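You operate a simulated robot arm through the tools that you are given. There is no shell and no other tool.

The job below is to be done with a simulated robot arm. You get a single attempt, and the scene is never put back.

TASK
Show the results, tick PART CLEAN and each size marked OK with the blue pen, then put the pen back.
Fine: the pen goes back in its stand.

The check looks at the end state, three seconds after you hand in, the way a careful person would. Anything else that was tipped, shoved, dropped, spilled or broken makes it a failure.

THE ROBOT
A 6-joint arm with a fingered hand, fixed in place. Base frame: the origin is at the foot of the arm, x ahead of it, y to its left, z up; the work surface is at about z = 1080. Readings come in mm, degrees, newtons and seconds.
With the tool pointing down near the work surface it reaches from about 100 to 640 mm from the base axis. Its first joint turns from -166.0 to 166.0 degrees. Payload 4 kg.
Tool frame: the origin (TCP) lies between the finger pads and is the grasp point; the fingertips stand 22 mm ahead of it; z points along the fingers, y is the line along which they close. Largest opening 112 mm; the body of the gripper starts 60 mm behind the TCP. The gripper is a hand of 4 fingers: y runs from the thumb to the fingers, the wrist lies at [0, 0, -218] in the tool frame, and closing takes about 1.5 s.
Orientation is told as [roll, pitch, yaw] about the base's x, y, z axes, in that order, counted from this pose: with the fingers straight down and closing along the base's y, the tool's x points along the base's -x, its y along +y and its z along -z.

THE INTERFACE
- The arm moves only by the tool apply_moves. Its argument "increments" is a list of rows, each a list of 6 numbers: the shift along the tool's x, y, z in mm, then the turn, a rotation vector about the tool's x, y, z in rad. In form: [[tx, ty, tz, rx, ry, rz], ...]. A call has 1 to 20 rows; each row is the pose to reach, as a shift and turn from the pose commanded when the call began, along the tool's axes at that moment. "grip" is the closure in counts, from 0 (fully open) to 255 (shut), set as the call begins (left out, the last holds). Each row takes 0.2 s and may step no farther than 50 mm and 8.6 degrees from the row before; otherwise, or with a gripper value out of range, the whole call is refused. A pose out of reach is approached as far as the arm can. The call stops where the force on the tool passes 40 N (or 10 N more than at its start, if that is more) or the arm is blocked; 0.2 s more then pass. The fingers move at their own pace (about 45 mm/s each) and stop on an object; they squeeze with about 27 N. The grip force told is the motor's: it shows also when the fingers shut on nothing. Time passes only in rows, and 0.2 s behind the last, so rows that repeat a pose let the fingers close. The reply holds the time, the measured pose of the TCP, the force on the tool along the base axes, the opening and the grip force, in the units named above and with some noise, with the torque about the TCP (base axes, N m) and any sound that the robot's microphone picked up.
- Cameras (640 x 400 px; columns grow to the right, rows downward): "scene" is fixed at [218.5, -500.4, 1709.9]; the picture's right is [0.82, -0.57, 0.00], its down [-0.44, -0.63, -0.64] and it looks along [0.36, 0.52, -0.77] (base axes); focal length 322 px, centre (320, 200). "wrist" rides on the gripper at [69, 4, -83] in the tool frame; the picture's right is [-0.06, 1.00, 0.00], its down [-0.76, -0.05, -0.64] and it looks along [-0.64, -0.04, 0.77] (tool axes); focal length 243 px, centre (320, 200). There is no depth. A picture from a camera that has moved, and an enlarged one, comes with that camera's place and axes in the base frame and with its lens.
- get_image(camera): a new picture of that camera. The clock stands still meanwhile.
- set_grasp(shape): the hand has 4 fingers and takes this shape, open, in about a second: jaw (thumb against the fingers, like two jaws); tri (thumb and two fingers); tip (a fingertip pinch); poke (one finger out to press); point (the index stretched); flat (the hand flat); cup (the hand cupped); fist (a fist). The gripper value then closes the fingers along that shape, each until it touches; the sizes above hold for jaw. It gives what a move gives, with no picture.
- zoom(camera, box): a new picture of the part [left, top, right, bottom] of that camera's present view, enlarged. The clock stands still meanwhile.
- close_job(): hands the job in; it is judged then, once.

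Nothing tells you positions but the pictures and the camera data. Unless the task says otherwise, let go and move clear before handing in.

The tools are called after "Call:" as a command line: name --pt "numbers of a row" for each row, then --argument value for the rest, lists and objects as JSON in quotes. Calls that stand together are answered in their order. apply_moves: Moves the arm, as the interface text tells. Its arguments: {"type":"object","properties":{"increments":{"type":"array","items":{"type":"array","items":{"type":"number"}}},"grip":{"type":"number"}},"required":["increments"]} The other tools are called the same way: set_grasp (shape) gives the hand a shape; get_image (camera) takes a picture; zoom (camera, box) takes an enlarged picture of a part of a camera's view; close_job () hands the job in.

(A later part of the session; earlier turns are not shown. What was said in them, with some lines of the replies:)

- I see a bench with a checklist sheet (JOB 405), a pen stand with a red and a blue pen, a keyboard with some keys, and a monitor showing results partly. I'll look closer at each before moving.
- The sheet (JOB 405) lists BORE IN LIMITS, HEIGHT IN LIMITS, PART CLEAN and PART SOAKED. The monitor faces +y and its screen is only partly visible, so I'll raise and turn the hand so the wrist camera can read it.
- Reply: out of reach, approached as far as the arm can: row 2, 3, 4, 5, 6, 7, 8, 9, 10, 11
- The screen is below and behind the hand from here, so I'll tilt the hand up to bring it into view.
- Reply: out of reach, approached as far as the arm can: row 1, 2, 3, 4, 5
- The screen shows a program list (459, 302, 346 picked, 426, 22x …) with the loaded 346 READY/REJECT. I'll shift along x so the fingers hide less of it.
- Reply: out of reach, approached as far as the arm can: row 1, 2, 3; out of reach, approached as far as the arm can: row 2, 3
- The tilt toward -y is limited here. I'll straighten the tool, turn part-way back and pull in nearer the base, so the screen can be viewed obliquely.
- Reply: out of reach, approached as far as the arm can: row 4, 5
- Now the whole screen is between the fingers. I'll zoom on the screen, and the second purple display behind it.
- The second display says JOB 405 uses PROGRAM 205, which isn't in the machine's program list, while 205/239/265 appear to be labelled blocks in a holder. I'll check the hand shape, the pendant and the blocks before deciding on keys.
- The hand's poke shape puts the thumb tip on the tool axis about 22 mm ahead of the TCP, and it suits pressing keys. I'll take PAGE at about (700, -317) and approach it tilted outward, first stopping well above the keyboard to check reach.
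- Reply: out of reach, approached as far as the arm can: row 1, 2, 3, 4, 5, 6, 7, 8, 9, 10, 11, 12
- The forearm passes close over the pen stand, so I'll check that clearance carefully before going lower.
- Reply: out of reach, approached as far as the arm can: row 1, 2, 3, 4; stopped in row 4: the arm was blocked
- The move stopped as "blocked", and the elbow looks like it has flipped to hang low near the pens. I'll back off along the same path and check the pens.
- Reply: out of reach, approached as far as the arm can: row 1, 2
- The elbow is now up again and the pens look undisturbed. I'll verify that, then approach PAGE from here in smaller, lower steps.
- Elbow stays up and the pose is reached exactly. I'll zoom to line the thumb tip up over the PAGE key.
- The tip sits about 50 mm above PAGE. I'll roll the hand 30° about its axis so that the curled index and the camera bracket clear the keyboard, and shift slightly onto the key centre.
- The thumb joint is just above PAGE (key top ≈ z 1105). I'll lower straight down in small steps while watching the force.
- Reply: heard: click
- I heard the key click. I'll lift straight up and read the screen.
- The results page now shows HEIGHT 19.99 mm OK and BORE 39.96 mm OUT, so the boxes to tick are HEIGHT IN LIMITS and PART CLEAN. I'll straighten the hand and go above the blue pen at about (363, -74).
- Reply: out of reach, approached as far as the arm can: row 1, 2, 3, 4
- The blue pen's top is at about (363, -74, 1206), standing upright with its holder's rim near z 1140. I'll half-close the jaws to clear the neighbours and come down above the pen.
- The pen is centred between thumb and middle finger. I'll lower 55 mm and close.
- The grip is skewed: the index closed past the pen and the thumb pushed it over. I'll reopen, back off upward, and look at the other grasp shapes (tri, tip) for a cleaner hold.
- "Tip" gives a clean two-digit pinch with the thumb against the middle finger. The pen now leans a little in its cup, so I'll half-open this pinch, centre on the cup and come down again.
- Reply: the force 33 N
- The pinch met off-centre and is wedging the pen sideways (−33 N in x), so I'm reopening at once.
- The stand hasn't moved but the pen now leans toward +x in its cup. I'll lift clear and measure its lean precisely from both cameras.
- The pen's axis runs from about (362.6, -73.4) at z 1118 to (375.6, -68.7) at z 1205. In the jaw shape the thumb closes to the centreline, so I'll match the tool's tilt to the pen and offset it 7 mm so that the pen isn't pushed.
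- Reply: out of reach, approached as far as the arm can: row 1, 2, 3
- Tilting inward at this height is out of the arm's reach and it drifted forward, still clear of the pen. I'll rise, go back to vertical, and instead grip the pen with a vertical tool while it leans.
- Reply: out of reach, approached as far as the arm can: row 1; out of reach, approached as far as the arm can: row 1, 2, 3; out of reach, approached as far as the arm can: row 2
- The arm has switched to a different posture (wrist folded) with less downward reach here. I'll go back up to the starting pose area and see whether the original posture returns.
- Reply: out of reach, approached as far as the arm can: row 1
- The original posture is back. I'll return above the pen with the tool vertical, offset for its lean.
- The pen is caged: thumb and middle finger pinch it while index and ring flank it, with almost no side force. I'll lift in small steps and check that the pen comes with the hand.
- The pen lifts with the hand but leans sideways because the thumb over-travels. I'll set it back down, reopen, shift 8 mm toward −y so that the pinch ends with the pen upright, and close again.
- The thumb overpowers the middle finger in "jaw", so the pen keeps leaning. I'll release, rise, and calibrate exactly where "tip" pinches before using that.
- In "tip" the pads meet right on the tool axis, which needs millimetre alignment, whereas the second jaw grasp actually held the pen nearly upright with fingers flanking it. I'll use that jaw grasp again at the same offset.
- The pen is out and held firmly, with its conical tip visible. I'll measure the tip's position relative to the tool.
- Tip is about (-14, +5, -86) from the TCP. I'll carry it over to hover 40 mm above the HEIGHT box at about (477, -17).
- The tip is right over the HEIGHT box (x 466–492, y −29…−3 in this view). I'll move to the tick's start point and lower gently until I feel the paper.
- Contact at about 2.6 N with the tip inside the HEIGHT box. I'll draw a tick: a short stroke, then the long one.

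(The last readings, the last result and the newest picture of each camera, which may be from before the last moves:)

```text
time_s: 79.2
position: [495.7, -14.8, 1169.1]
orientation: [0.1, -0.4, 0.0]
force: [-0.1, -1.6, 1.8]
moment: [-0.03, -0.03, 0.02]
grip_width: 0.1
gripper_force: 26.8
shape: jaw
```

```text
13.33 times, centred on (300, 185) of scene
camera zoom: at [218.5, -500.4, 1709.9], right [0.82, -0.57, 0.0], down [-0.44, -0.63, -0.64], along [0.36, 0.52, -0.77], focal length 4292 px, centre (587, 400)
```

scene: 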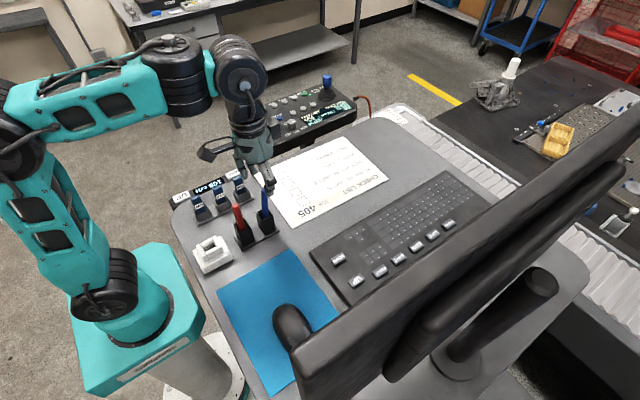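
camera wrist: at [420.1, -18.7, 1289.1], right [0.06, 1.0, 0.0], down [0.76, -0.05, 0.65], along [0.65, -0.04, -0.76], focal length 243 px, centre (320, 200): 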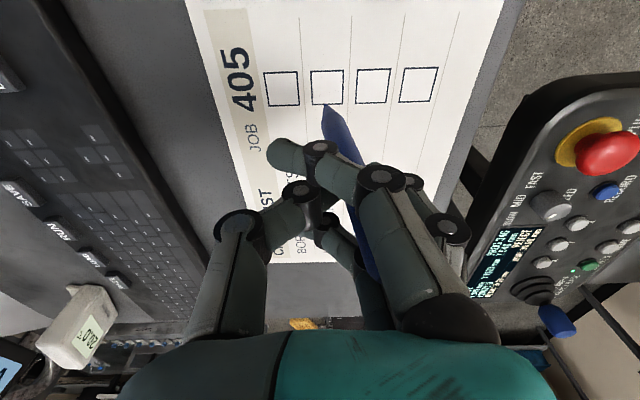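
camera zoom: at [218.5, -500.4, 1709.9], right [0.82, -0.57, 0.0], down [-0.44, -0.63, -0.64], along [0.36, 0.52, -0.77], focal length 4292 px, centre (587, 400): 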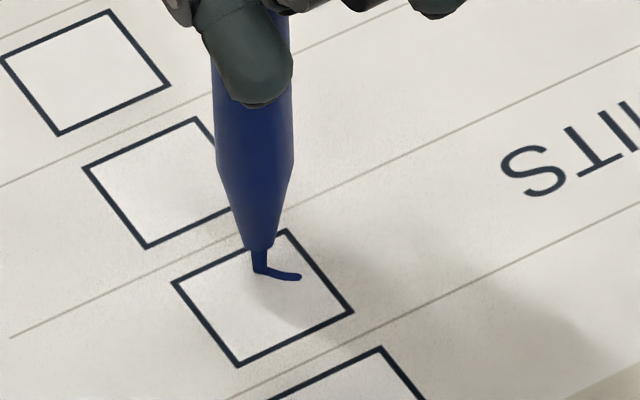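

Call:
apply_moves --pt "1.2 -1.75 0 0 0 0" --pt "2.5 -3.5 0 0 0 0" --pt "3.7 -5.25 0 0 0 0" --pt "5 -7 0 0 0 0" --pt "6.2 -8.75 0 0 0 0" --pt "7.5 -10.5 0 0 0 0" --pt "8.7 -12.2 0 0 0 0" --pt "10 -14 0 0 0 0"

Call:
zoom --camera "scene" --box '[280, 170, 320, 200]'

Call:
zoom --camera "wrist" --box '[270, 60, 370, 122]'

```text
time_s: 81.0
position: [486.4, -30.1, 1170.4]
orientation: [0.0, -0.3, 0.0]
force: [0.7, 2.1, 3.3]
moment: [0.06, -0.05, -0.05]
grip_width: 0.0
gripper_force: 27.1
shape: jaw
```

```text
13.33 times, centred on (300, 185) of scene
camera zoom: at [218.5, -500.4, 1709.9], right [0.82, -0.57, 0.0], down [-0.44, -0.63, -0.64], along [0.36, 0.52, -0.77], focal length 4292 px, centre (587, 400)
```

zoom: 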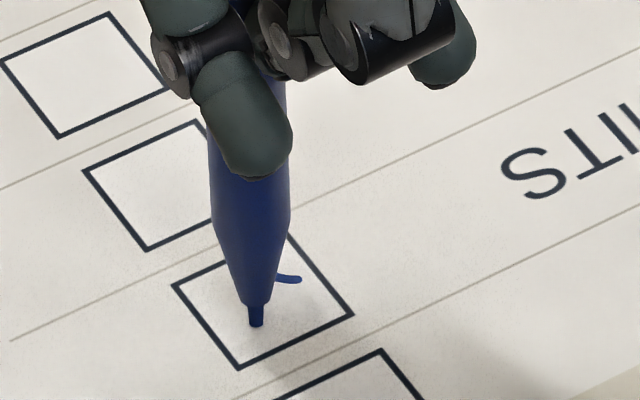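

```text
6.40 times, centred on (320, 91) of wrist
camera zoom: at [414.1, -25.0, 1250.4], right [0.06, 1.0, 0.0], down [0.76, -0.05, 0.65], along [0.65, -0.04, -0.76], focal length 1553 px, centre (320, 898)
```

zoom: 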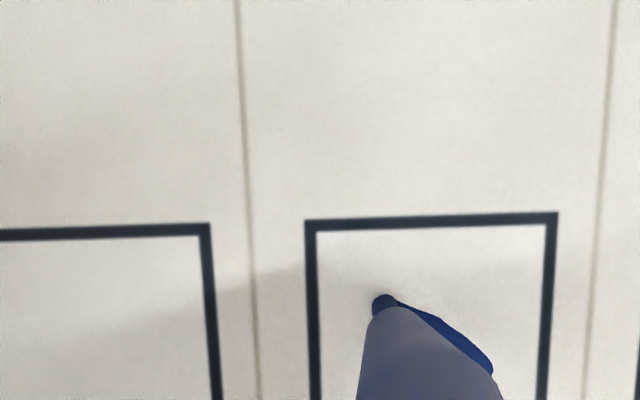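

The HEIGHT tick is drawn. I'll lift and move over to the PART CLEAN box.

Call:
apply_moves --pt "0 0 -8 0 0 0" --pt "0 0 -18 0 0 0" --pt "-4 12 -22 0 0 0" --pt "-8 24 -22 0 0 0" --pt "-12 36 -22 0 0 0" --pt "-14.5 44 -22 0 0 0"

Call:
zoom --camera "wrist" --box '[250, 40, 450, 165]'

Call:
zoom --camera "scene" --box '[270, 155, 330, 205]'

```text
time_s: 82.4
position: [500.0, 16.3, 1190.2]
orientation: [0.0, -0.3, 0.0]
force: [0.9, 0.0, 0.2]
moment: [0.0, 0.0, 0.01]
grip_width: 0.0
gripper_force: 27.1
shape: jaw
```

```text
3.20 times, centred on (350, 102) of wrist
camera zoom: at [427.6, 19.7, 1272.4], right [0.06, 1.0, 0.0], down [0.76, -0.05, 0.65], along [0.65, -0.04, -0.76], focal length 776 px, centre (224, 512)
```

zoom: 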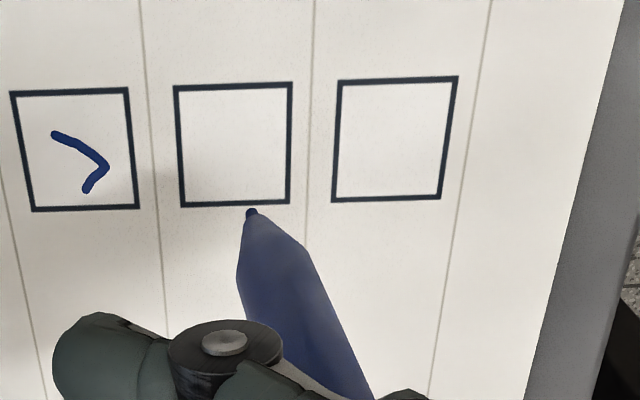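

```text
8.00 times, centred on (300, 180) of scene
camera zoom: at [218.5, -500.4, 1709.9], right [0.82, -0.57, 0.0], down [-0.44, -0.63, -0.64], along [0.36, 0.52, -0.77], focal length 2575 px, centre (480, 360)
```

zoom: 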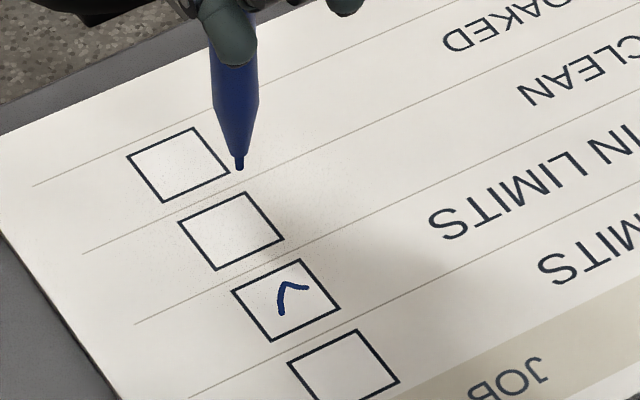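

The HEIGHT tick looks clean and sits inside its box. Now lowering onto the PART CLEAN box, with a 3 mm correction in y.

Call:
apply_moves --pt "0 -1.5 6 0 0 0" --pt "0 -3 12 0 0 0" --pt "0 -3 17 0 0 0" --pt "0 -3 19 0 0 0"

Call:
apply_moves --pt "0 0 1 0 0 0" --pt "0 0 2 0 0 0"

Call:
zoom --camera "wrist" --box '[280, 60, 400, 135]'

Call:
zoom --camera "scene" --box '[270, 160, 310, 190]'

```text
time_s: 83.4
position: [499.4, 12.7, 1170.2]
orientation: [0.1, -0.3, 0.0]
force: [0.7, -0.3, 0.6]
moment: [0.01, -0.02, 0.01]
grip_width: 0.0
gripper_force: 26.8
shape: jaw
```

```text
time_s: 84.0
position: [498.5, 12.0, 1169.3]
orientation: [-0.1, -0.4, 0.0]
force: [-1.0, 0.3, 0.0]
moment: [0.01, -0.03, 0.0]
grip_width: 0.0
gripper_force: 27.0
shape: jaw
```

```text
5.33 times, centred on (340, 98) of wrist
camera zoom: at [427.7, 16.5, 1251.2], right [0.06, 1.0, 0.0], down [0.76, -0.05, 0.65], along [0.65, -0.04, -0.76], focal length 1294 px, centre (213, 747)
```

zoom: 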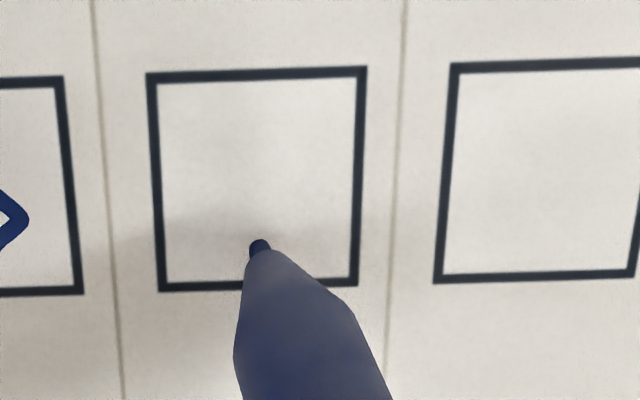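

```text
13.33 times, centred on (290, 175) of scene
camera zoom: at [218.5, -500.4, 1709.9], right [0.82, -0.57, 0.0], down [-0.44, -0.63, -0.64], along [0.36, 0.52, -0.77], focal length 4292 px, centre (720, 533)
```

zoom: 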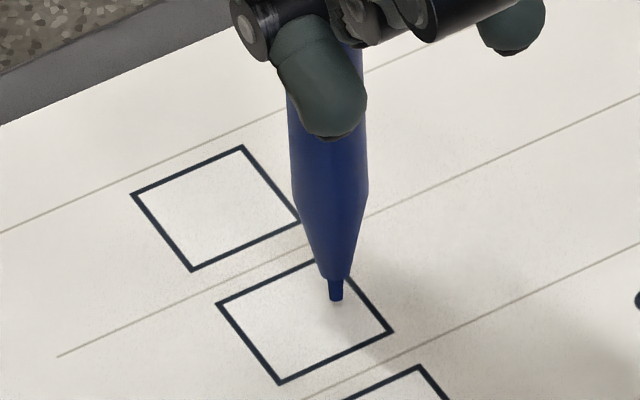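

Call:
apply_moves --pt "0 0 0.7 0 0 0" --pt "0 0 1.4 0 0 0"

```text
time_s: 84.6
position: [500.3, 11.3, 1169.4]
orientation: [0.0, -0.3, 0.0]
force: [0.1, -0.6, 3.6]
moment: [0.0, -0.02, 0.0]
grip_width: 0.1
gripper_force: 27.8
shape: jaw
```

Call:
apply_moves --pt "1 1.2 0 0 0 0" --pt "2 2.4 0 0 0 0" --pt "3 3.6 0 0 0 0" --pt "4 4.8 0 0 0 0" --pt "5 6 0 0 0 0" --pt "6.2 4.25 0 0 0 0" --pt "7.5 2.5 0 0 0 0" --pt "8.7 0.75 0 0 0 0" --pt "10 -1 0 0 0 0" --pt "11.2 -2.75 0 0 0 0" --pt "12.5 -4.5 0 0 0 0" --pt "13.7 -6.2 0 0 0 0" --pt "15 -8 0 0 0 0"

Call:
zoom --camera "wrist" --box '[270, 60, 390, 135]'

Call:
zoom --camera "scene" --box '[270, 160, 310, 190]'

```text
time_s: 87.4
position: [484.5, 2.5, 1168.7]
orientation: [0.0, -0.2, 0.1]
force: [-0.2, 1.4, 3.2]
moment: [0.1, -0.02, -0.03]
grip_width: 0.0
gripper_force: 27.1
shape: jaw
```

```text
5.33 times, centred on (330, 98) of wrist
camera zoom: at [412.9, 7.5, 1250.3], right [0.06, 1.0, 0.0], down [0.76, -0.05, 0.65], along [0.65, -0.04, -0.76], focal length 1294 px, centre (267, 747)
```

zoom: 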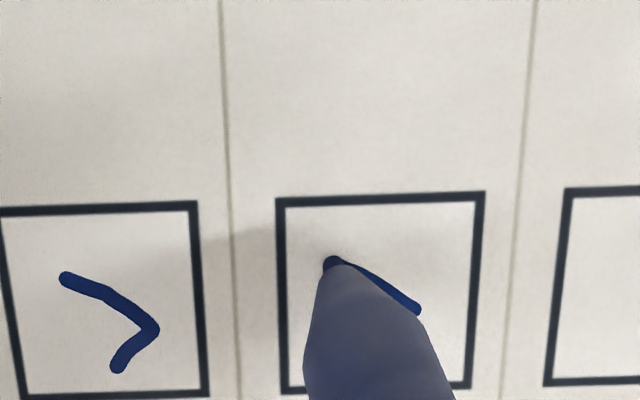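

```text
13.33 times, centred on (290, 175) of scene
camera zoom: at [218.5, -500.4, 1709.9], right [0.82, -0.57, 0.0], down [-0.44, -0.63, -0.64], along [0.36, 0.52, -0.77], focal length 4292 px, centre (720, 533)
```

zoom: 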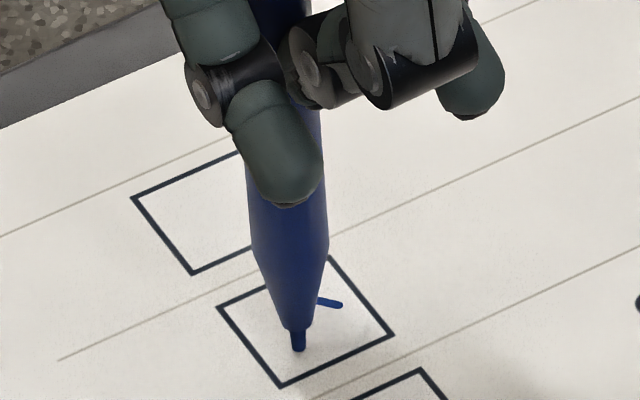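

The PART CLEAN tick is drawn. I'll lift well clear, inspect both ticks, and re-measure the pen tip before returning it.

Call:
apply_moves --pt "0 0 -8 0 0 0" --pt "0 0 -20 0 0 0" --pt "0 0 -40 0 0 0" --pt "0 0 -62 0 0 0" --pt "0 0 -86 0 0 0"

Call:
get_image --camera "wrist"

Call:
zoom --camera "scene" --box '[250, 100, 350, 220]'

Call:
zoom --camera "wrist" --box '[250, 40, 410, 165]'

```text
time_s: 88.6
position: [484.6, 4.2, 1254.7]
orientation: [0.0, -0.5, 0.0]
force: [0.9, -0.6, 0.6]
moment: [0.01, 0.03, 0.03]
grip_width: 0.0
gripper_force: 27.6
shape: jaw
```

```text
taken
camera wrist: at [412.7, 10.0, 1335.8], right [0.06, 1.0, 0.0], down [0.76, -0.05, 0.65], along [0.64, -0.04, -0.76], focal length 243 px, centre (320, 200)
```

wrist: 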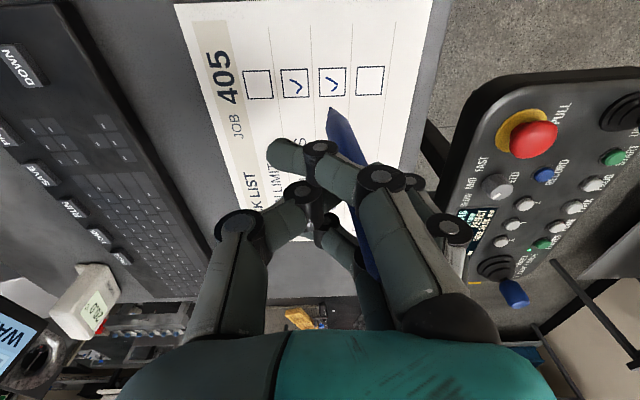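

```text
3.33 times, centred on (300, 160) of scene
camera zoom: at [218.5, -500.4, 1709.9], right [0.82, -0.57, 0.0], down [-0.44, -0.63, -0.64], along [0.36, 0.52, -0.77], focal length 1073 px, centre (387, 333)
```

zoom: 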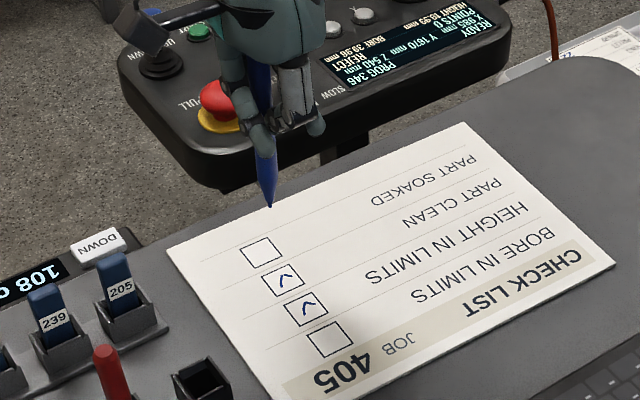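

```text
3.20 times, centred on (330, 102) of wrist
camera zoom: at [412.7, 10.0, 1335.8], right [0.06, 1.0, 0.0], down [0.76, -0.05, 0.65], along [0.64, -0.04, -0.76], focal length 776 px, centre (288, 512)
```

zoom: 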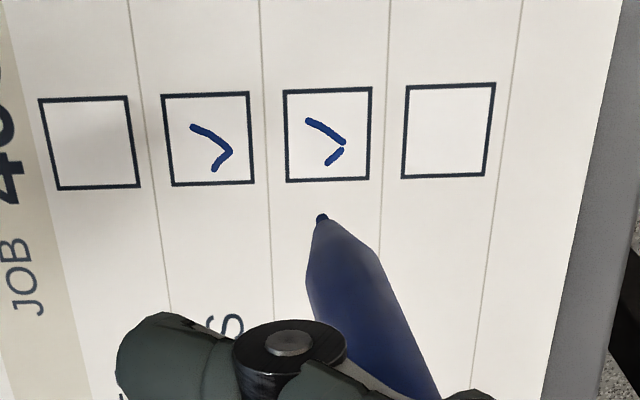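

Call:
zoom --camera "wrist" --box '[275, 55, 355, 110]'

Call:
zoom --camera "scene" --box '[280, 165, 330, 205]'

```text
7.27 times, centred on (315, 82) of wrist
camera zoom: at [412.7, 10.0, 1335.8], right [0.06, 1.0, 0.0], down [0.76, -0.05, 0.65], along [0.64, -0.04, -0.76], focal length 1764 px, centre (356, 1054)
```

zoom: 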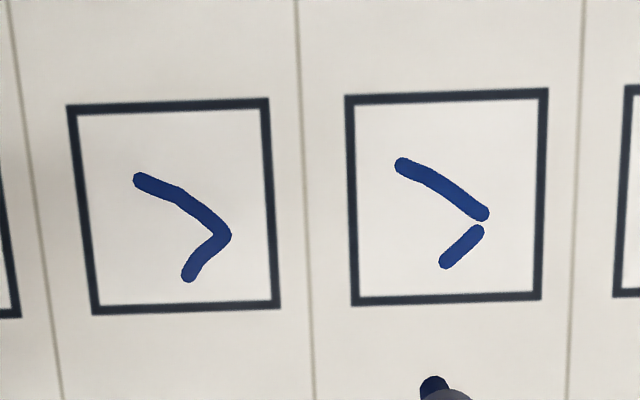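

```text
10.00 times, centred on (305, 185) of scene
camera zoom: at [218.5, -500.4, 1709.9], right [0.82, -0.57, 0.0], down [-0.44, -0.63, -0.64], along [0.36, 0.52, -0.77], focal length 3219 px, centre (470, 350)
```

zoom: 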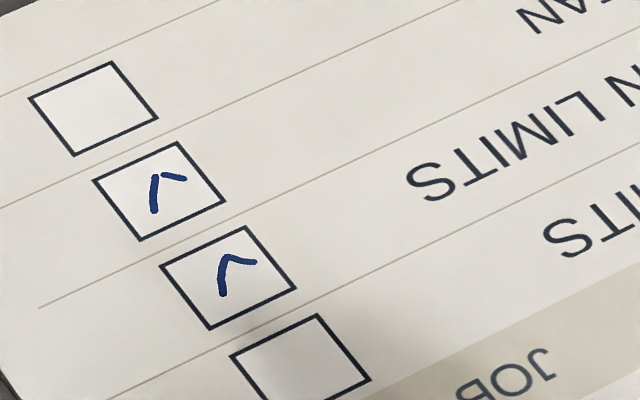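

Both ticks are good: HEIGHT and PART CLEAN only. The pen leans about 9° in the hand in x and y, so I'll tilt the tool to bring it vertical before putting it back, then re-measure.

Call:
apply_moves --pt "0 0 0 -0.05 -0.055 0" --pt "0 0 0 -0.1 -0.11 0" --pt "0 0 0 -0.15 -0.165 0"

Call:
get_image --camera "wrist"

Call:
zoom --camera "scene" --box '[250, 90, 350, 210]'

Call:
zoom --camera "wrist" --box '[270, 60, 400, 165]'

```text
time_s: 89.4
position: [489.1, 2.1, 1260.5]
orientation: [6.7, -7.5, -0.4]
force: [-0.2, -0.1, -1.1]
moment: [0.03, 0.02, 0.0]
grip_width: 0.3
gripper_force: 26.7
shape: jaw
out of reach, approached as far as the arm can: row 1, 2, 3
```

```text
taken
camera wrist: at [408.7, -4.0, 1332.3], right [0.06, 0.99, 0.12], down [0.68, -0.13, 0.73], along [0.74, 0.04, -0.68], focal length 243 px, centre (320, 200)
```

wrist: 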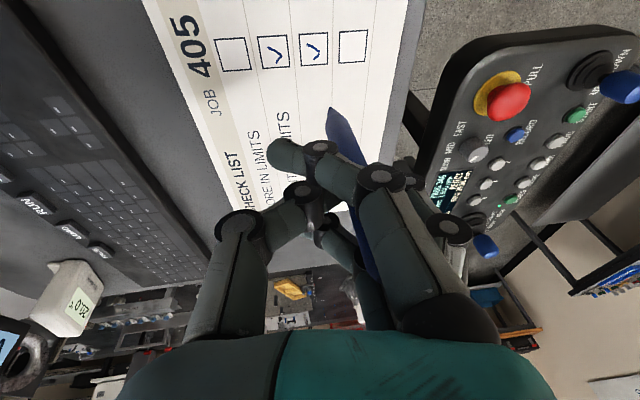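

```text
3.33 times, centred on (300, 150) of scene
camera zoom: at [218.5, -500.4, 1709.9], right [0.82, -0.57, 0.0], down [-0.44, -0.63, -0.64], along [0.36, 0.52, -0.77], focal length 1073 px, centre (387, 367)
```

zoom: 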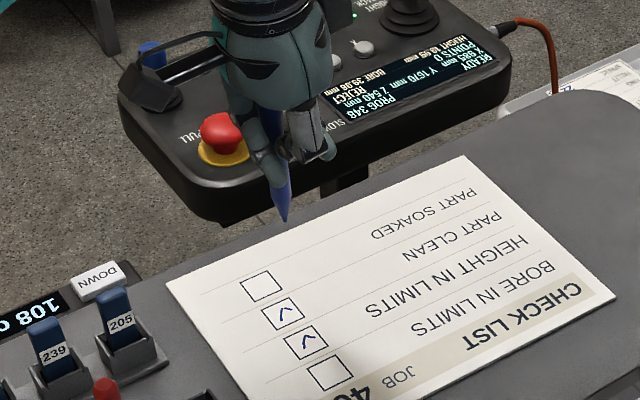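

```text
3.81 times, centred on (335, 112) of wrist
camera zoom: at [408.7, -4.0, 1332.3], right [0.06, 0.99, 0.12], down [0.68, -0.13, 0.73], along [0.74, 0.04, -0.68], focal length 924 px, centre (263, 533)
```

zoom: 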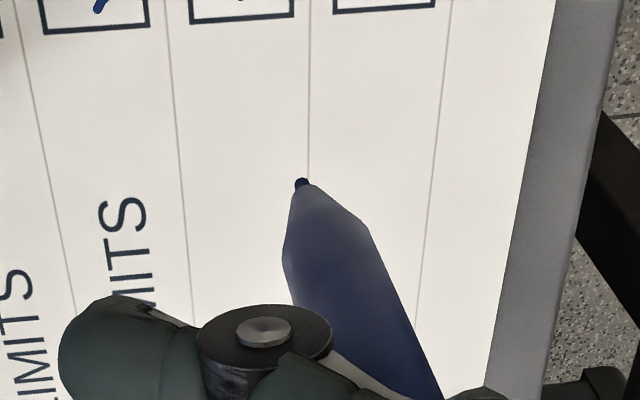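

Call:
get_image --camera "scene"

```text
taken
```

scene: 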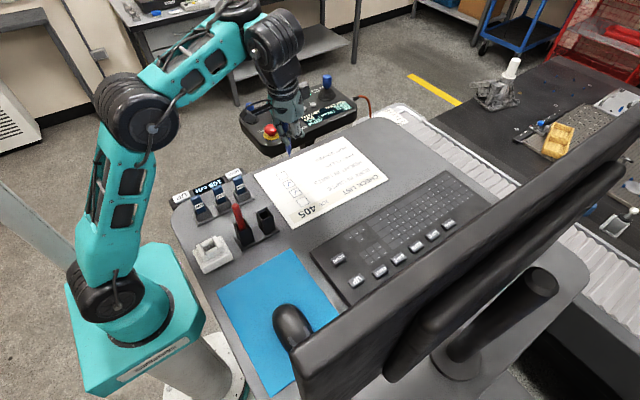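

I'm near the arm's height limit here, but the pen is now within about 2–3° of vertical. I'll carry it over the empty cup at (364.6, -74.6), keeping the tip above the rim.

Call:
apply_moves --pt "14 -10 -2 0 0 0" --pt "28 -20.5 -4 0 0 0" --pt "42 -31 -5.5 0 0 0" --pt "55 -41 -7.5 0 0 0" --pt "69 -51 -9 0 0 0" --pt "83 -61 -11 0 0 0" --pt "97 -71.5 -13 0 0 0" --pt "110 -82 -15 0 0 0" --pt "123.9 -91.8 -16.6 0 0 0"

Call:
get_image --camera "wrist"

Call:
zoom --camera "scene" --box '[200, 110, 300, 240]'

Call:
zoom --camera "wrist" --box '[270, 40, 400, 165]'

```text
time_s: 91.4
position: [387.8, -52.8, 1301.3]
orientation: [6.5, -7.2, -0.9]
force: [0.2, 0.1, -0.8]
moment: [-0.01, 0.01, -0.04]
grip_width: 0.1
gripper_force: 27.0
shape: jaw
out of reach, approached as far as the arm can: row 1, 2, 3, 4, 5, 6, 7, 8, 9
```

```text
taken
camera wrist: at [307.0, -55.8, 1374.0], right [0.07, 0.99, 0.12], down [0.68, -0.13, 0.72], along [0.73, 0.03, -0.68], focal length 243 px, centre (320, 200)
```

wrist: 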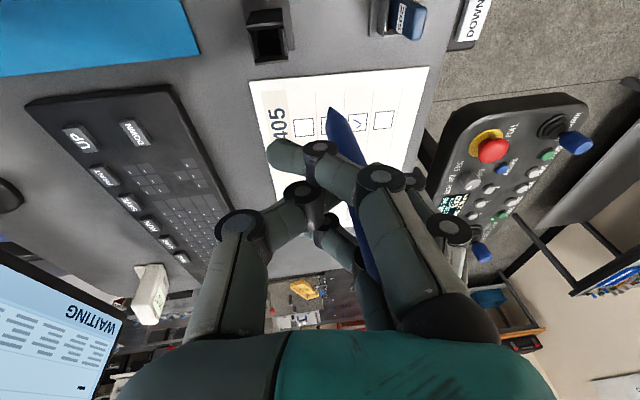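

```text
3.08 times, centred on (250, 175) of scene
camera zoom: at [218.5, -500.4, 1709.9], right [0.82, -0.57, 0.0], down [-0.44, -0.63, -0.64], along [0.36, 0.52, -0.77], focal length 990 px, centre (535, 277)
```

zoom: 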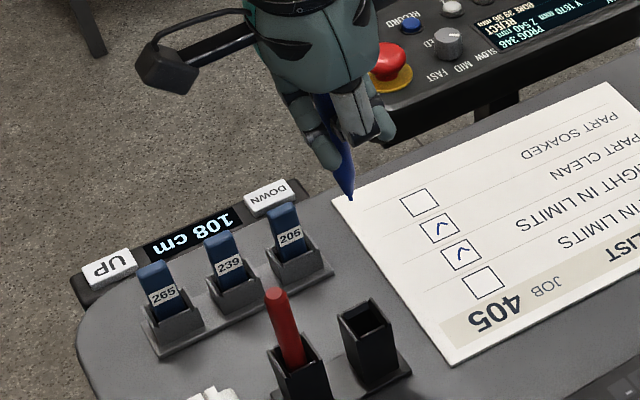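

```text
3.20 times, centred on (335, 102) of wrist
camera zoom: at [307.0, -55.8, 1374.0], right [0.07, 0.99, 0.12], down [0.68, -0.13, 0.72], along [0.73, 0.03, -0.68], focal length 776 px, centre (272, 512)
```

zoom: 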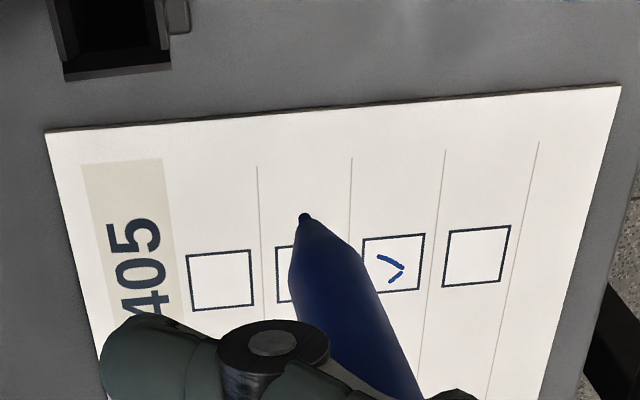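

That tilt isn't reachable nearer the base, and the tip is hovering safely above the sheet. I'll return to a vertical tool (which worked there before) and re-insert the pen with the same lean it came out with.

Call:
apply_moves --pt "0 0 0 0.04 0.042 0.005" --pt "0 0 0 0.08 0.085 0.01" --pt "0 0 0 0.113 0.126 0.015"

Call:
get_image --camera "scene"

Call:
zoom --camera "wrist" --box '[250, 40, 410, 165]'

```text
time_s: 92.2
position: [391.1, -57.0, 1302.5]
orientation: [2.5, -2.5, -0.7]
force: [1.0, 1.2, -0.7]
moment: [-0.01, 0.02, -0.01]
grip_width: 0.2
gripper_force: 27.1
shape: jaw
out of reach, approached as far as the arm can: row 3
```

```text
taken
```

scene: 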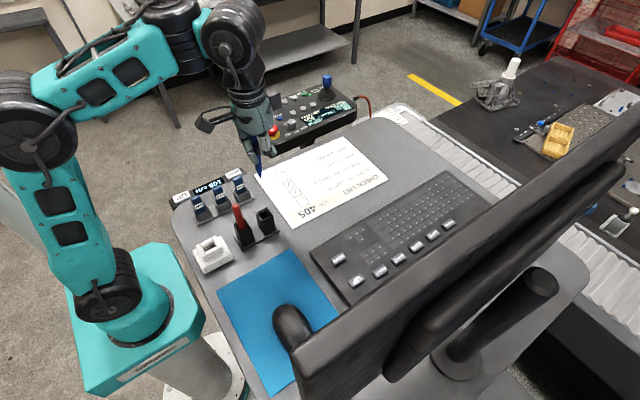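

```text
3.20 times, centred on (330, 102) of wrist
camera zoom: at [316.8, -54.5, 1381.5], right [0.07, 1.0, 0.05], down [0.74, -0.09, 0.67], along [0.67, -0.01, -0.74], focal length 776 px, centre (288, 512)
```

zoom: 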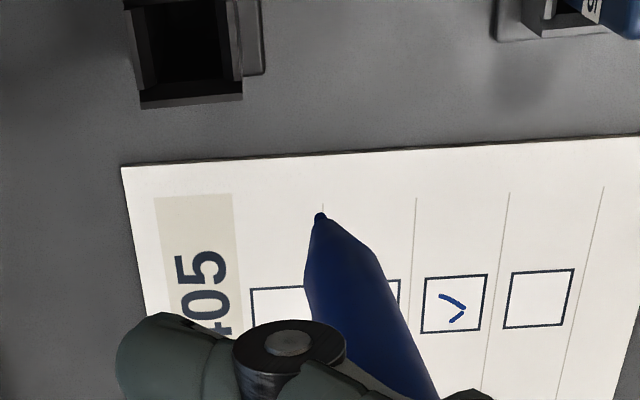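

Call:
apply_moves --pt "4 -7 7 0.015 0.015 -0.004" --pt "8 -14 14 0.03 0.03 -0.008" --pt "11 -20 20 0.044 0.044 -0.012"

Call:
apply_moves --pt "0 0 0 0 0 0" --pt "0 0 0 0 0 0"

```text
time_s: 93.0
position: [381.7, -74.0, 1283.5]
orientation: [0.3, -0.4, 0.0]
force: [-0.4, 1.0, -0.5]
moment: [-0.02, -0.03, 0.0]
grip_width: 0.0
gripper_force: 26.9
shape: jaw
out of reach, approached as far as the arm can: row 3
```

```text
time_s: 93.6
position: [382.3, -75.6, 1284.2]
orientation: [0.2, -0.2, -0.1]
force: [-0.3, 0.0, 0.2]
moment: [-0.03, 0.01, 0.01]
grip_width: 0.0
gripper_force: 27.1
shape: jaw
```

The tool is vertical again. I'll re-measure the tip against the cup from here.

Call:
zoom --camera "wrist" --box '[270, 40, 400, 165]'

Call:
zoom --camera "scene" --box '[210, 130, 300, 240]'

```text
3.20 times, centred on (335, 102) of wrist
camera zoom: at [311.3, -70.5, 1366.1], right [0.06, 1.0, 0.0], down [0.76, -0.05, 0.65], along [0.64, -0.04, -0.76], focal length 776 px, centre (272, 512)
```

zoom: 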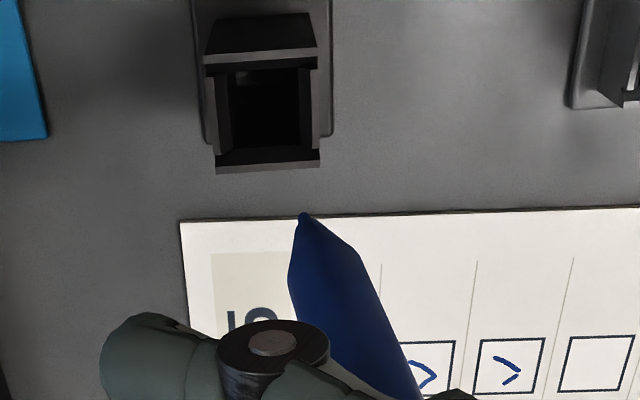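

```text
3.64 times, centred on (255, 185) of scene
camera zoom: at [218.5, -500.4, 1709.9], right [0.82, -0.57, 0.0], down [-0.44, -0.63, -0.64], along [0.36, 0.52, -0.77], focal length 1171 px, centre (556, 254)
```

zoom: 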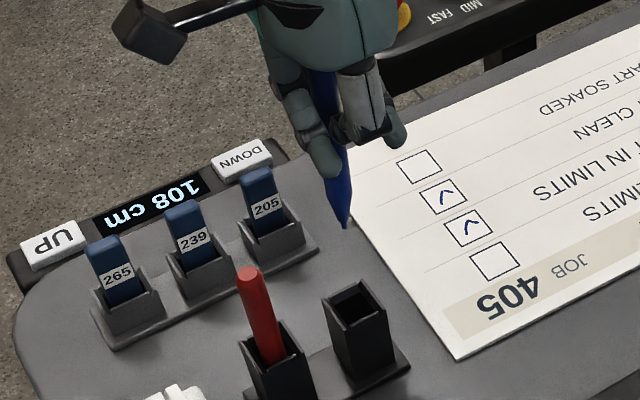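

Tip is at about (370, -67, 1197) and the cup's centre about (363.5, -74.6). I'll shift so that the leaning pen clears both rim edges, then come down to just above the rim and check.

Call:
apply_moves --pt "6 -6 0 0 0 0" --pt "11.4 -11.3 0 0 0 0" --pt "11.4 -11.3 15 0 0 0" --pt "11.4 -11.3 30 0 0 0" --pt "11.4 -11.3 48 0 0 0"

Call:
zoom --camera "wrist" --box '[270, 40, 400, 165]'

Call:
zoom --camera "scene" --box '[220, 160, 290, 240]'

```text
time_s: 94.8
position: [370.1, -85.3, 1235.9]
orientation: [0.0, 0.0, 0.1]
force: [-0.2, 0.8, 0.1]
moment: [-0.01, -0.03, 0.0]
grip_width: 0.0
gripper_force: 26.9
shape: jaw
```

```text
3.20 times, centred on (335, 102) of wrist
camera zoom: at [299.9, -81.3, 1317.2], right [0.06, 1.0, 0.0], down [0.77, -0.05, 0.64], along [0.64, -0.04, -0.77], focal length 776 px, centre (272, 512)
```

zoom: 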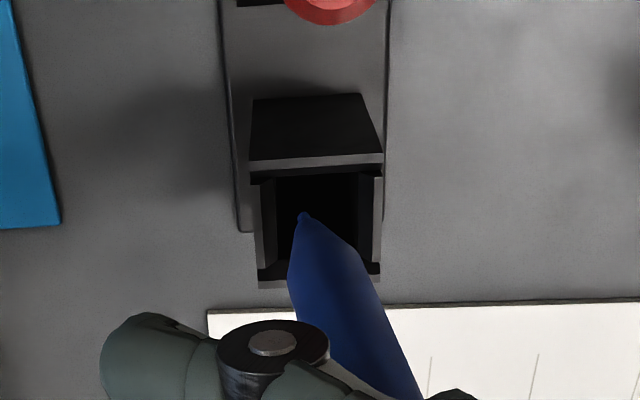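

```text
5.00 times, centred on (255, 200) of scene
camera zoom: at [218.5, -500.4, 1709.9], right [0.82, -0.57, 0.0], down [-0.44, -0.63, -0.64], along [0.36, 0.52, -0.77], focal length 1610 px, centre (645, 200)
```

zoom: 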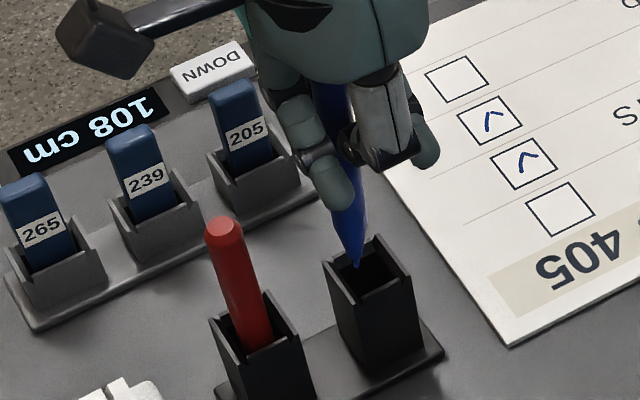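

The tip is over the opening, biased by −4 mm in x and y as intended. Lowering into the cup, watching the force.

Call:
apply_moves --pt "0 0 5 0 0 0" --pt "0 0 10 0 0 0" --pt "0 0 15 0 0 0" --pt "0 0 20 0 0 0" --pt "0 0 25 0 0 0"

Call:
zoom --camera "wrist" --box '[270, 40, 400, 165]'

Call:
zoom --camera "scene" --box '[220, 160, 290, 240]'

```text
time_s: 96.0
position: [370.4, -86.0, 1210.4]
orientation: [-0.1, -0.1, 0.0]
force: [0.4, -0.3, -0.4]
moment: [0.0, -0.02, 0.03]
grip_width: 0.0
gripper_force: 27.4
shape: jaw
```

```text
3.20 times, centred on (335, 102) of wrist
camera zoom: at [299.6, -81.0, 1292.3], right [0.06, 1.0, 0.0], down [0.77, -0.05, 0.64], along [0.64, -0.04, -0.77], focal length 776 px, centre (272, 512)
```

zoom: 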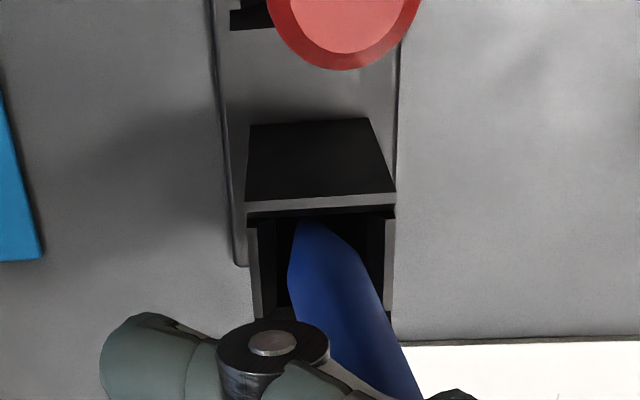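

```text
5.00 times, centred on (255, 200) of scene
camera zoom: at [218.5, -500.4, 1709.9], right [0.82, -0.57, 0.0], down [-0.44, -0.63, -0.64], along [0.36, 0.52, -0.77], focal length 1610 px, centre (645, 200)
```

zoom: 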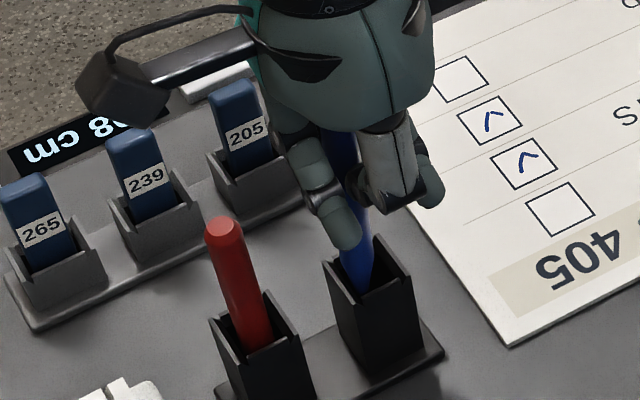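

Call:
apply_moves --pt "0 0 4 0 0 0" --pt "0 0 8 0 0 0" --pt "0 0 12 0 0 0" --pt "0 0 16 0 0 0"

Call:
zoom --camera "wrist" --box '[250, 60, 410, 220]'

Call:
zoom --camera "scene" --box '[220, 160, 290, 240]'

```text
time_s: 97.0
position: [370.7, -85.5, 1193.7]
orientation: [0.1, 0.0, 0.0]
force: [0.1, -0.9, 0.6]
moment: [0.0, -0.06, 0.0]
grip_width: 0.0
gripper_force: 26.9
shape: jaw
```

```text
2.50 times, centred on (330, 140) of wrist
camera zoom: at [299.9, -81.4, 1276.8], right [0.06, 1.0, 0.0], down [0.77, -0.05, 0.64], along [0.64, -0.04, -0.77], focal length 606 px, centre (295, 350)
```

zoom: 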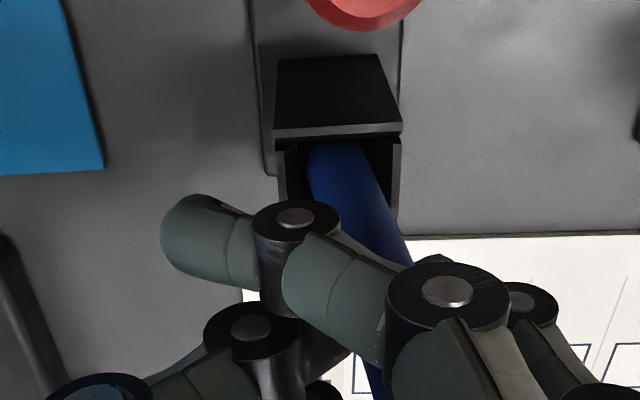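

```text
5.00 times, centred on (255, 200) of scene
camera zoom: at [218.5, -500.4, 1709.9], right [0.82, -0.57, 0.0], down [-0.44, -0.63, -0.64], along [0.36, 0.52, -0.77], focal length 1610 px, centre (645, 200)
```

zoom: 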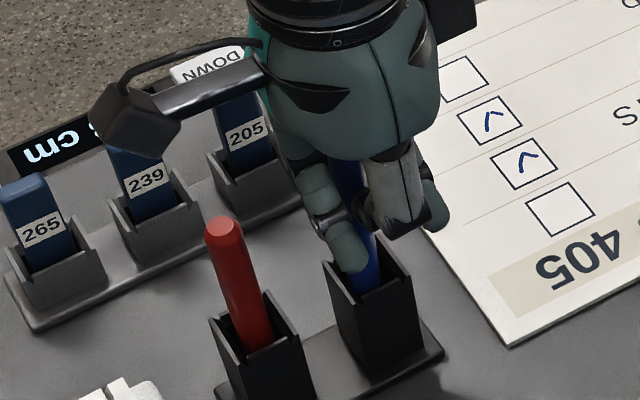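

Call:
apply_moves --pt "0 0 3 0 0 0" --pt "0 0 6 0 0 0" --pt "0 0 9 0 0 0"

Call:
zoom --camera "scene" --box '[220, 160, 290, 240]'

```text
time_s: 97.8
position: [371.4, -86.7, 1185.4]
orientation: [-0.1, 0.0, 0.1]
force: [-0.1, 1.2, 0.4]
moment: [0.04, -0.03, 0.0]
grip_width: 0.1
gripper_force: 26.9
shape: jaw
```

```text
5.00 times, centred on (255, 200) of scene
camera zoom: at [218.5, -500.4, 1709.9], right [0.82, -0.57, 0.0], down [-0.44, -0.63, -0.64], along [0.36, 0.52, -0.77], focal length 1610 px, centre (645, 200)
```

zoom: 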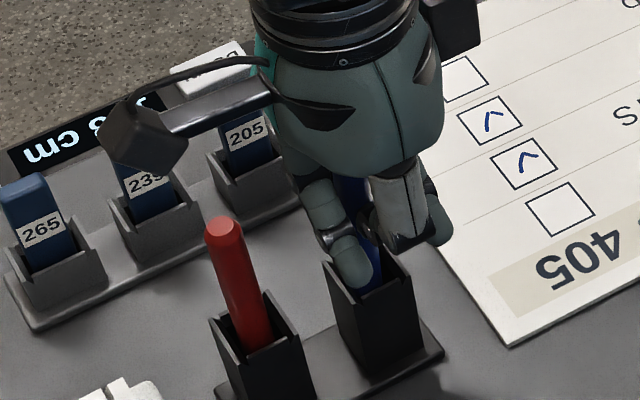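

Call:
apply_moves --pt "0 0 2.5 0 0 0" --pt "0 0 5 0 0 0"

Call:
apply_moves --pt "0 0 0 0 0 0" --pt "0 0 0 0 0 0" --pt "0 0 0 0 0 0" --pt "0 0 0 0 0 0" --pt "0 0 0 0 0 0" --pt "0 0 0 0 0 0" --grip 80

Call:
get_image --camera "wrist"

Call:
zoom --camera "scene" --box '[200, 140, 300, 250]'

```text
time_s: 98.4
position: [371.1, -87.4, 1180.5]
orientation: [0.0, 0.0, 0.0]
force: [0.3, 0.1, -0.6]
moment: [-0.02, 0.02, -0.03]
grip_width: 0.0
gripper_force: 27.0
shape: jaw
```

```text
time_s: 99.8
position: [372.4, -86.4, 1179.5]
orientation: [0.0, 0.0, 0.2]
force: [0.5, -0.1, -0.2]
moment: [-0.01, -0.02, 0.0]
grip_width: 76.7
gripper_force: 0.1
shape: jaw
```

```text
taken
camera wrist: at [300.5, -81.8, 1262.4], right [0.06, 1.0, 0.0], down [0.77, -0.05, 0.64], along [0.64, -0.04, -0.77], focal length 243 px, centre (320, 200)
```

wrist: 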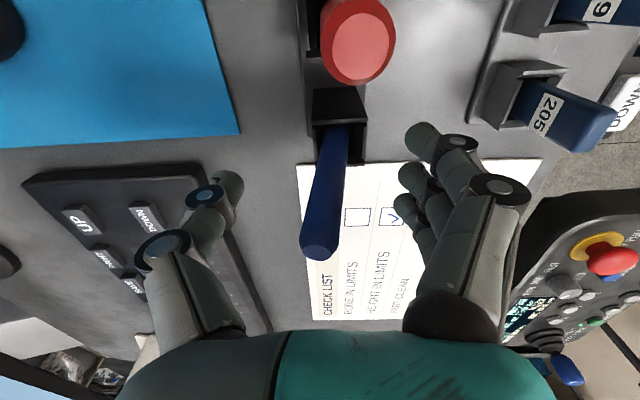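

```text
3.64 times, centred on (250, 195) of scene
camera zoom: at [218.5, -500.4, 1709.9], right [0.82, -0.57, 0.0], down [-0.44, -0.63, -0.64], along [0.36, 0.52, -0.77], focal length 1171 px, centre (574, 218)
```

zoom: 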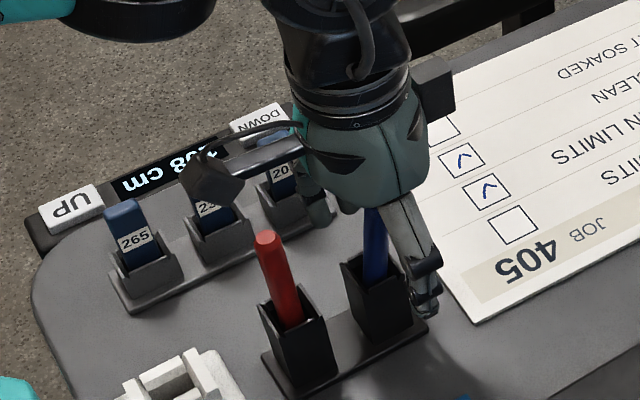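

The pen is back in its cup and free of the fingers. I'll rise straight up and move clear, then check everything.

Call:
apply_moves --pt "0 0 -25 0 0 0" --pt "0 0 -50 0 0 0" --pt "0 0 -80 0 0 0" --pt "0 0 -115 0 0 0" --pt "20 0 -150 0 0 0" --pt "45 -15 -180 0 0 0"

Call:
get_image --camera "scene"

Call:
get_image --camera "wrist"

Call:
zoom --camera "scene" --box '[160, 140, 400, 290]'

```text
time_s: 101.2
position: [325.4, -100.8, 1363.0]
orientation: [0.0, 0.0, 0.2]
force: [-0.3, -0.1, 0.7]
moment: [0.03, 0.0, -0.01]
grip_width: 76.8
gripper_force: 0.1
shape: jaw
```

```text
taken
```

scene: 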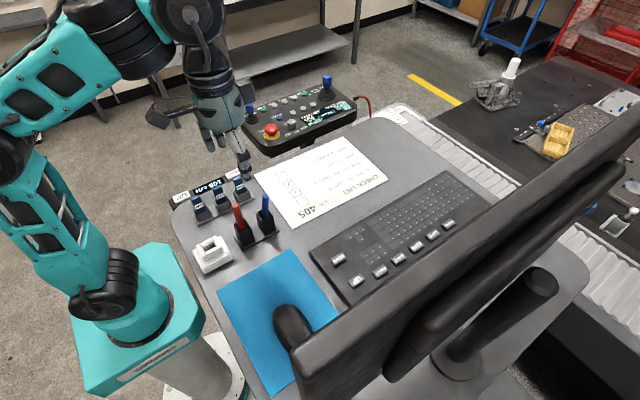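

```text
taken
camera wrist: at [254.4, -96.3, 1444.2], right [0.06, 1.0, 0.0], down [0.77, -0.05, 0.64], along [0.64, -0.04, -0.77], focal length 243 px, centre (320, 200)
```

wrist: 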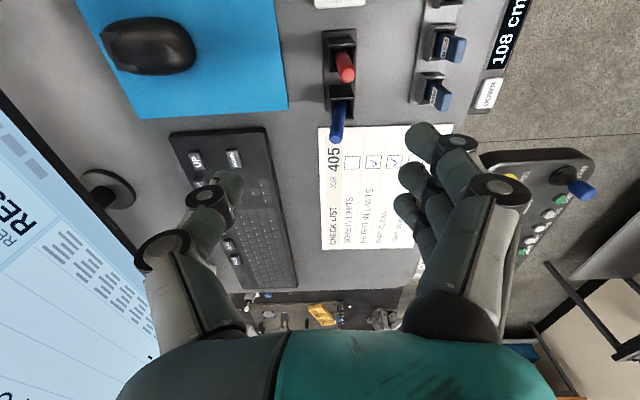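

```text
2.67 times, centred on (280, 215) of scene
camera zoom: at [218.5, -500.4, 1709.9], right [0.82, -0.57, 0.0], down [-0.44, -0.63, -0.64], along [0.36, 0.52, -0.77], focal length 858 px, centre (427, 160)
```

zoom: 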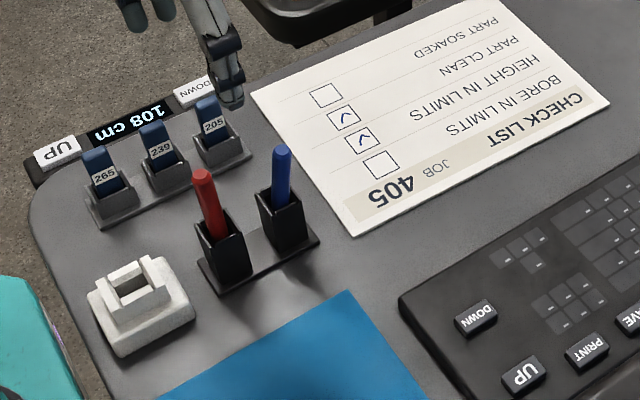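

Call:
zoom --camera "wrist" --box '[0, 140, 180, 400]'

Call:
zoom --camera "scene" --box '[225, 175, 295, 250]'

Call:
zoom --camera "scene" --box '[230, 65, 370, 155]'

```text
1.54 times, centred on (90, 270) of wrist
camera zoom: at [254.4, -96.3, 1444.2], right [0.06, 1.0, 0.0], down [0.77, -0.05, 0.64], along [0.64, -0.04, -0.77], focal length 373 px, centre (674, 92)
```

zoom: 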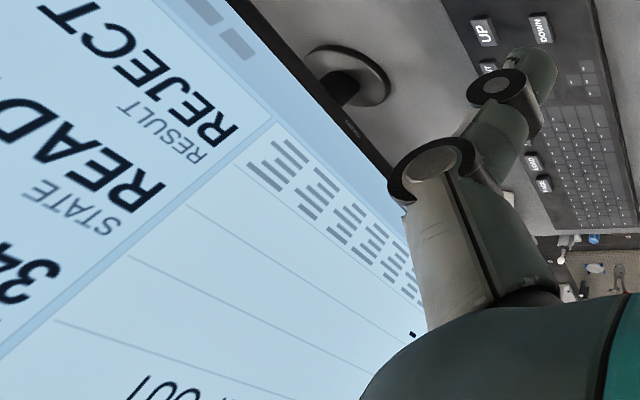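

```text
5.33 times, centred on (260, 212) of scene
camera zoom: at [218.5, -500.4, 1709.9], right [0.82, -0.57, 0.0], down [-0.44, -0.63, -0.64], along [0.36, 0.52, -0.77], focal length 1717 px, centre (640, 133)
```

zoom: 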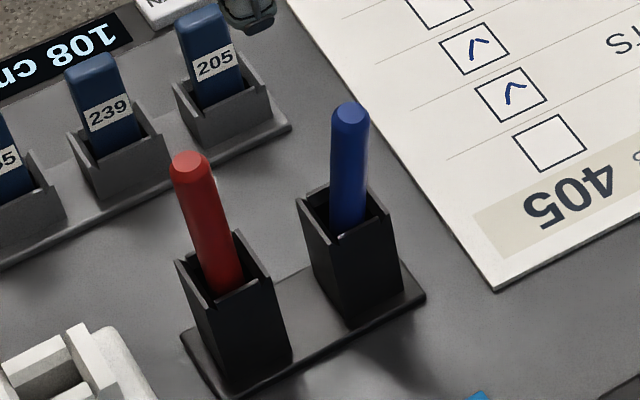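

```text
4.44 times, centred on (300, 110) of scene
camera zoom: at [218.5, -500.4, 1709.9], right [0.82, -0.57, 0.0], down [-0.44, -0.63, -0.64], along [0.36, 0.52, -0.77], focal length 1431 px, centre (409, 600)
```

zoom: 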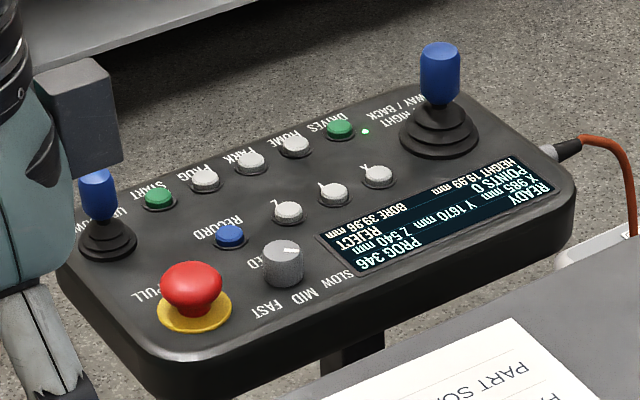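

The results page is still showing, HEIGHT IN LIMITS and PART CLEAN are ticked in blue, and the pen is back in its stand. Nothing else was disturbed and the hand is clear, so I'm handing in.

Call:
close_job

```text
The job is handed in.
```

The job is handed in. The results page is on the screen, two boxes are ticked with the blue pen, and the pen is back in its stand.

- **Results:** I pressed PAGE and the screen shows HEIGHT 19.99 mm OK and BORE 39.96 mm OUT.
- **Ticks:** I ticked HEIGHT IN LIMITS and PART CLEAN. BORE IN LIMITS and PART SOAKED are left blank. The PART CLEAN tick has a gap of about 1 mm at its corner but reads as a tick.
- **Pen:** It took several tries to get a firm grip on it. It now leans slightly in its cup. The stand, red pen, number blocks and checklist looked undisturbed in the final pictures.
- **Program mismatch:** The machine has program 346 loaded, and the sheet is for job 405, which the job list pairs with program 205. I took the displayed results as the ones you meant and did not load or run anything else.
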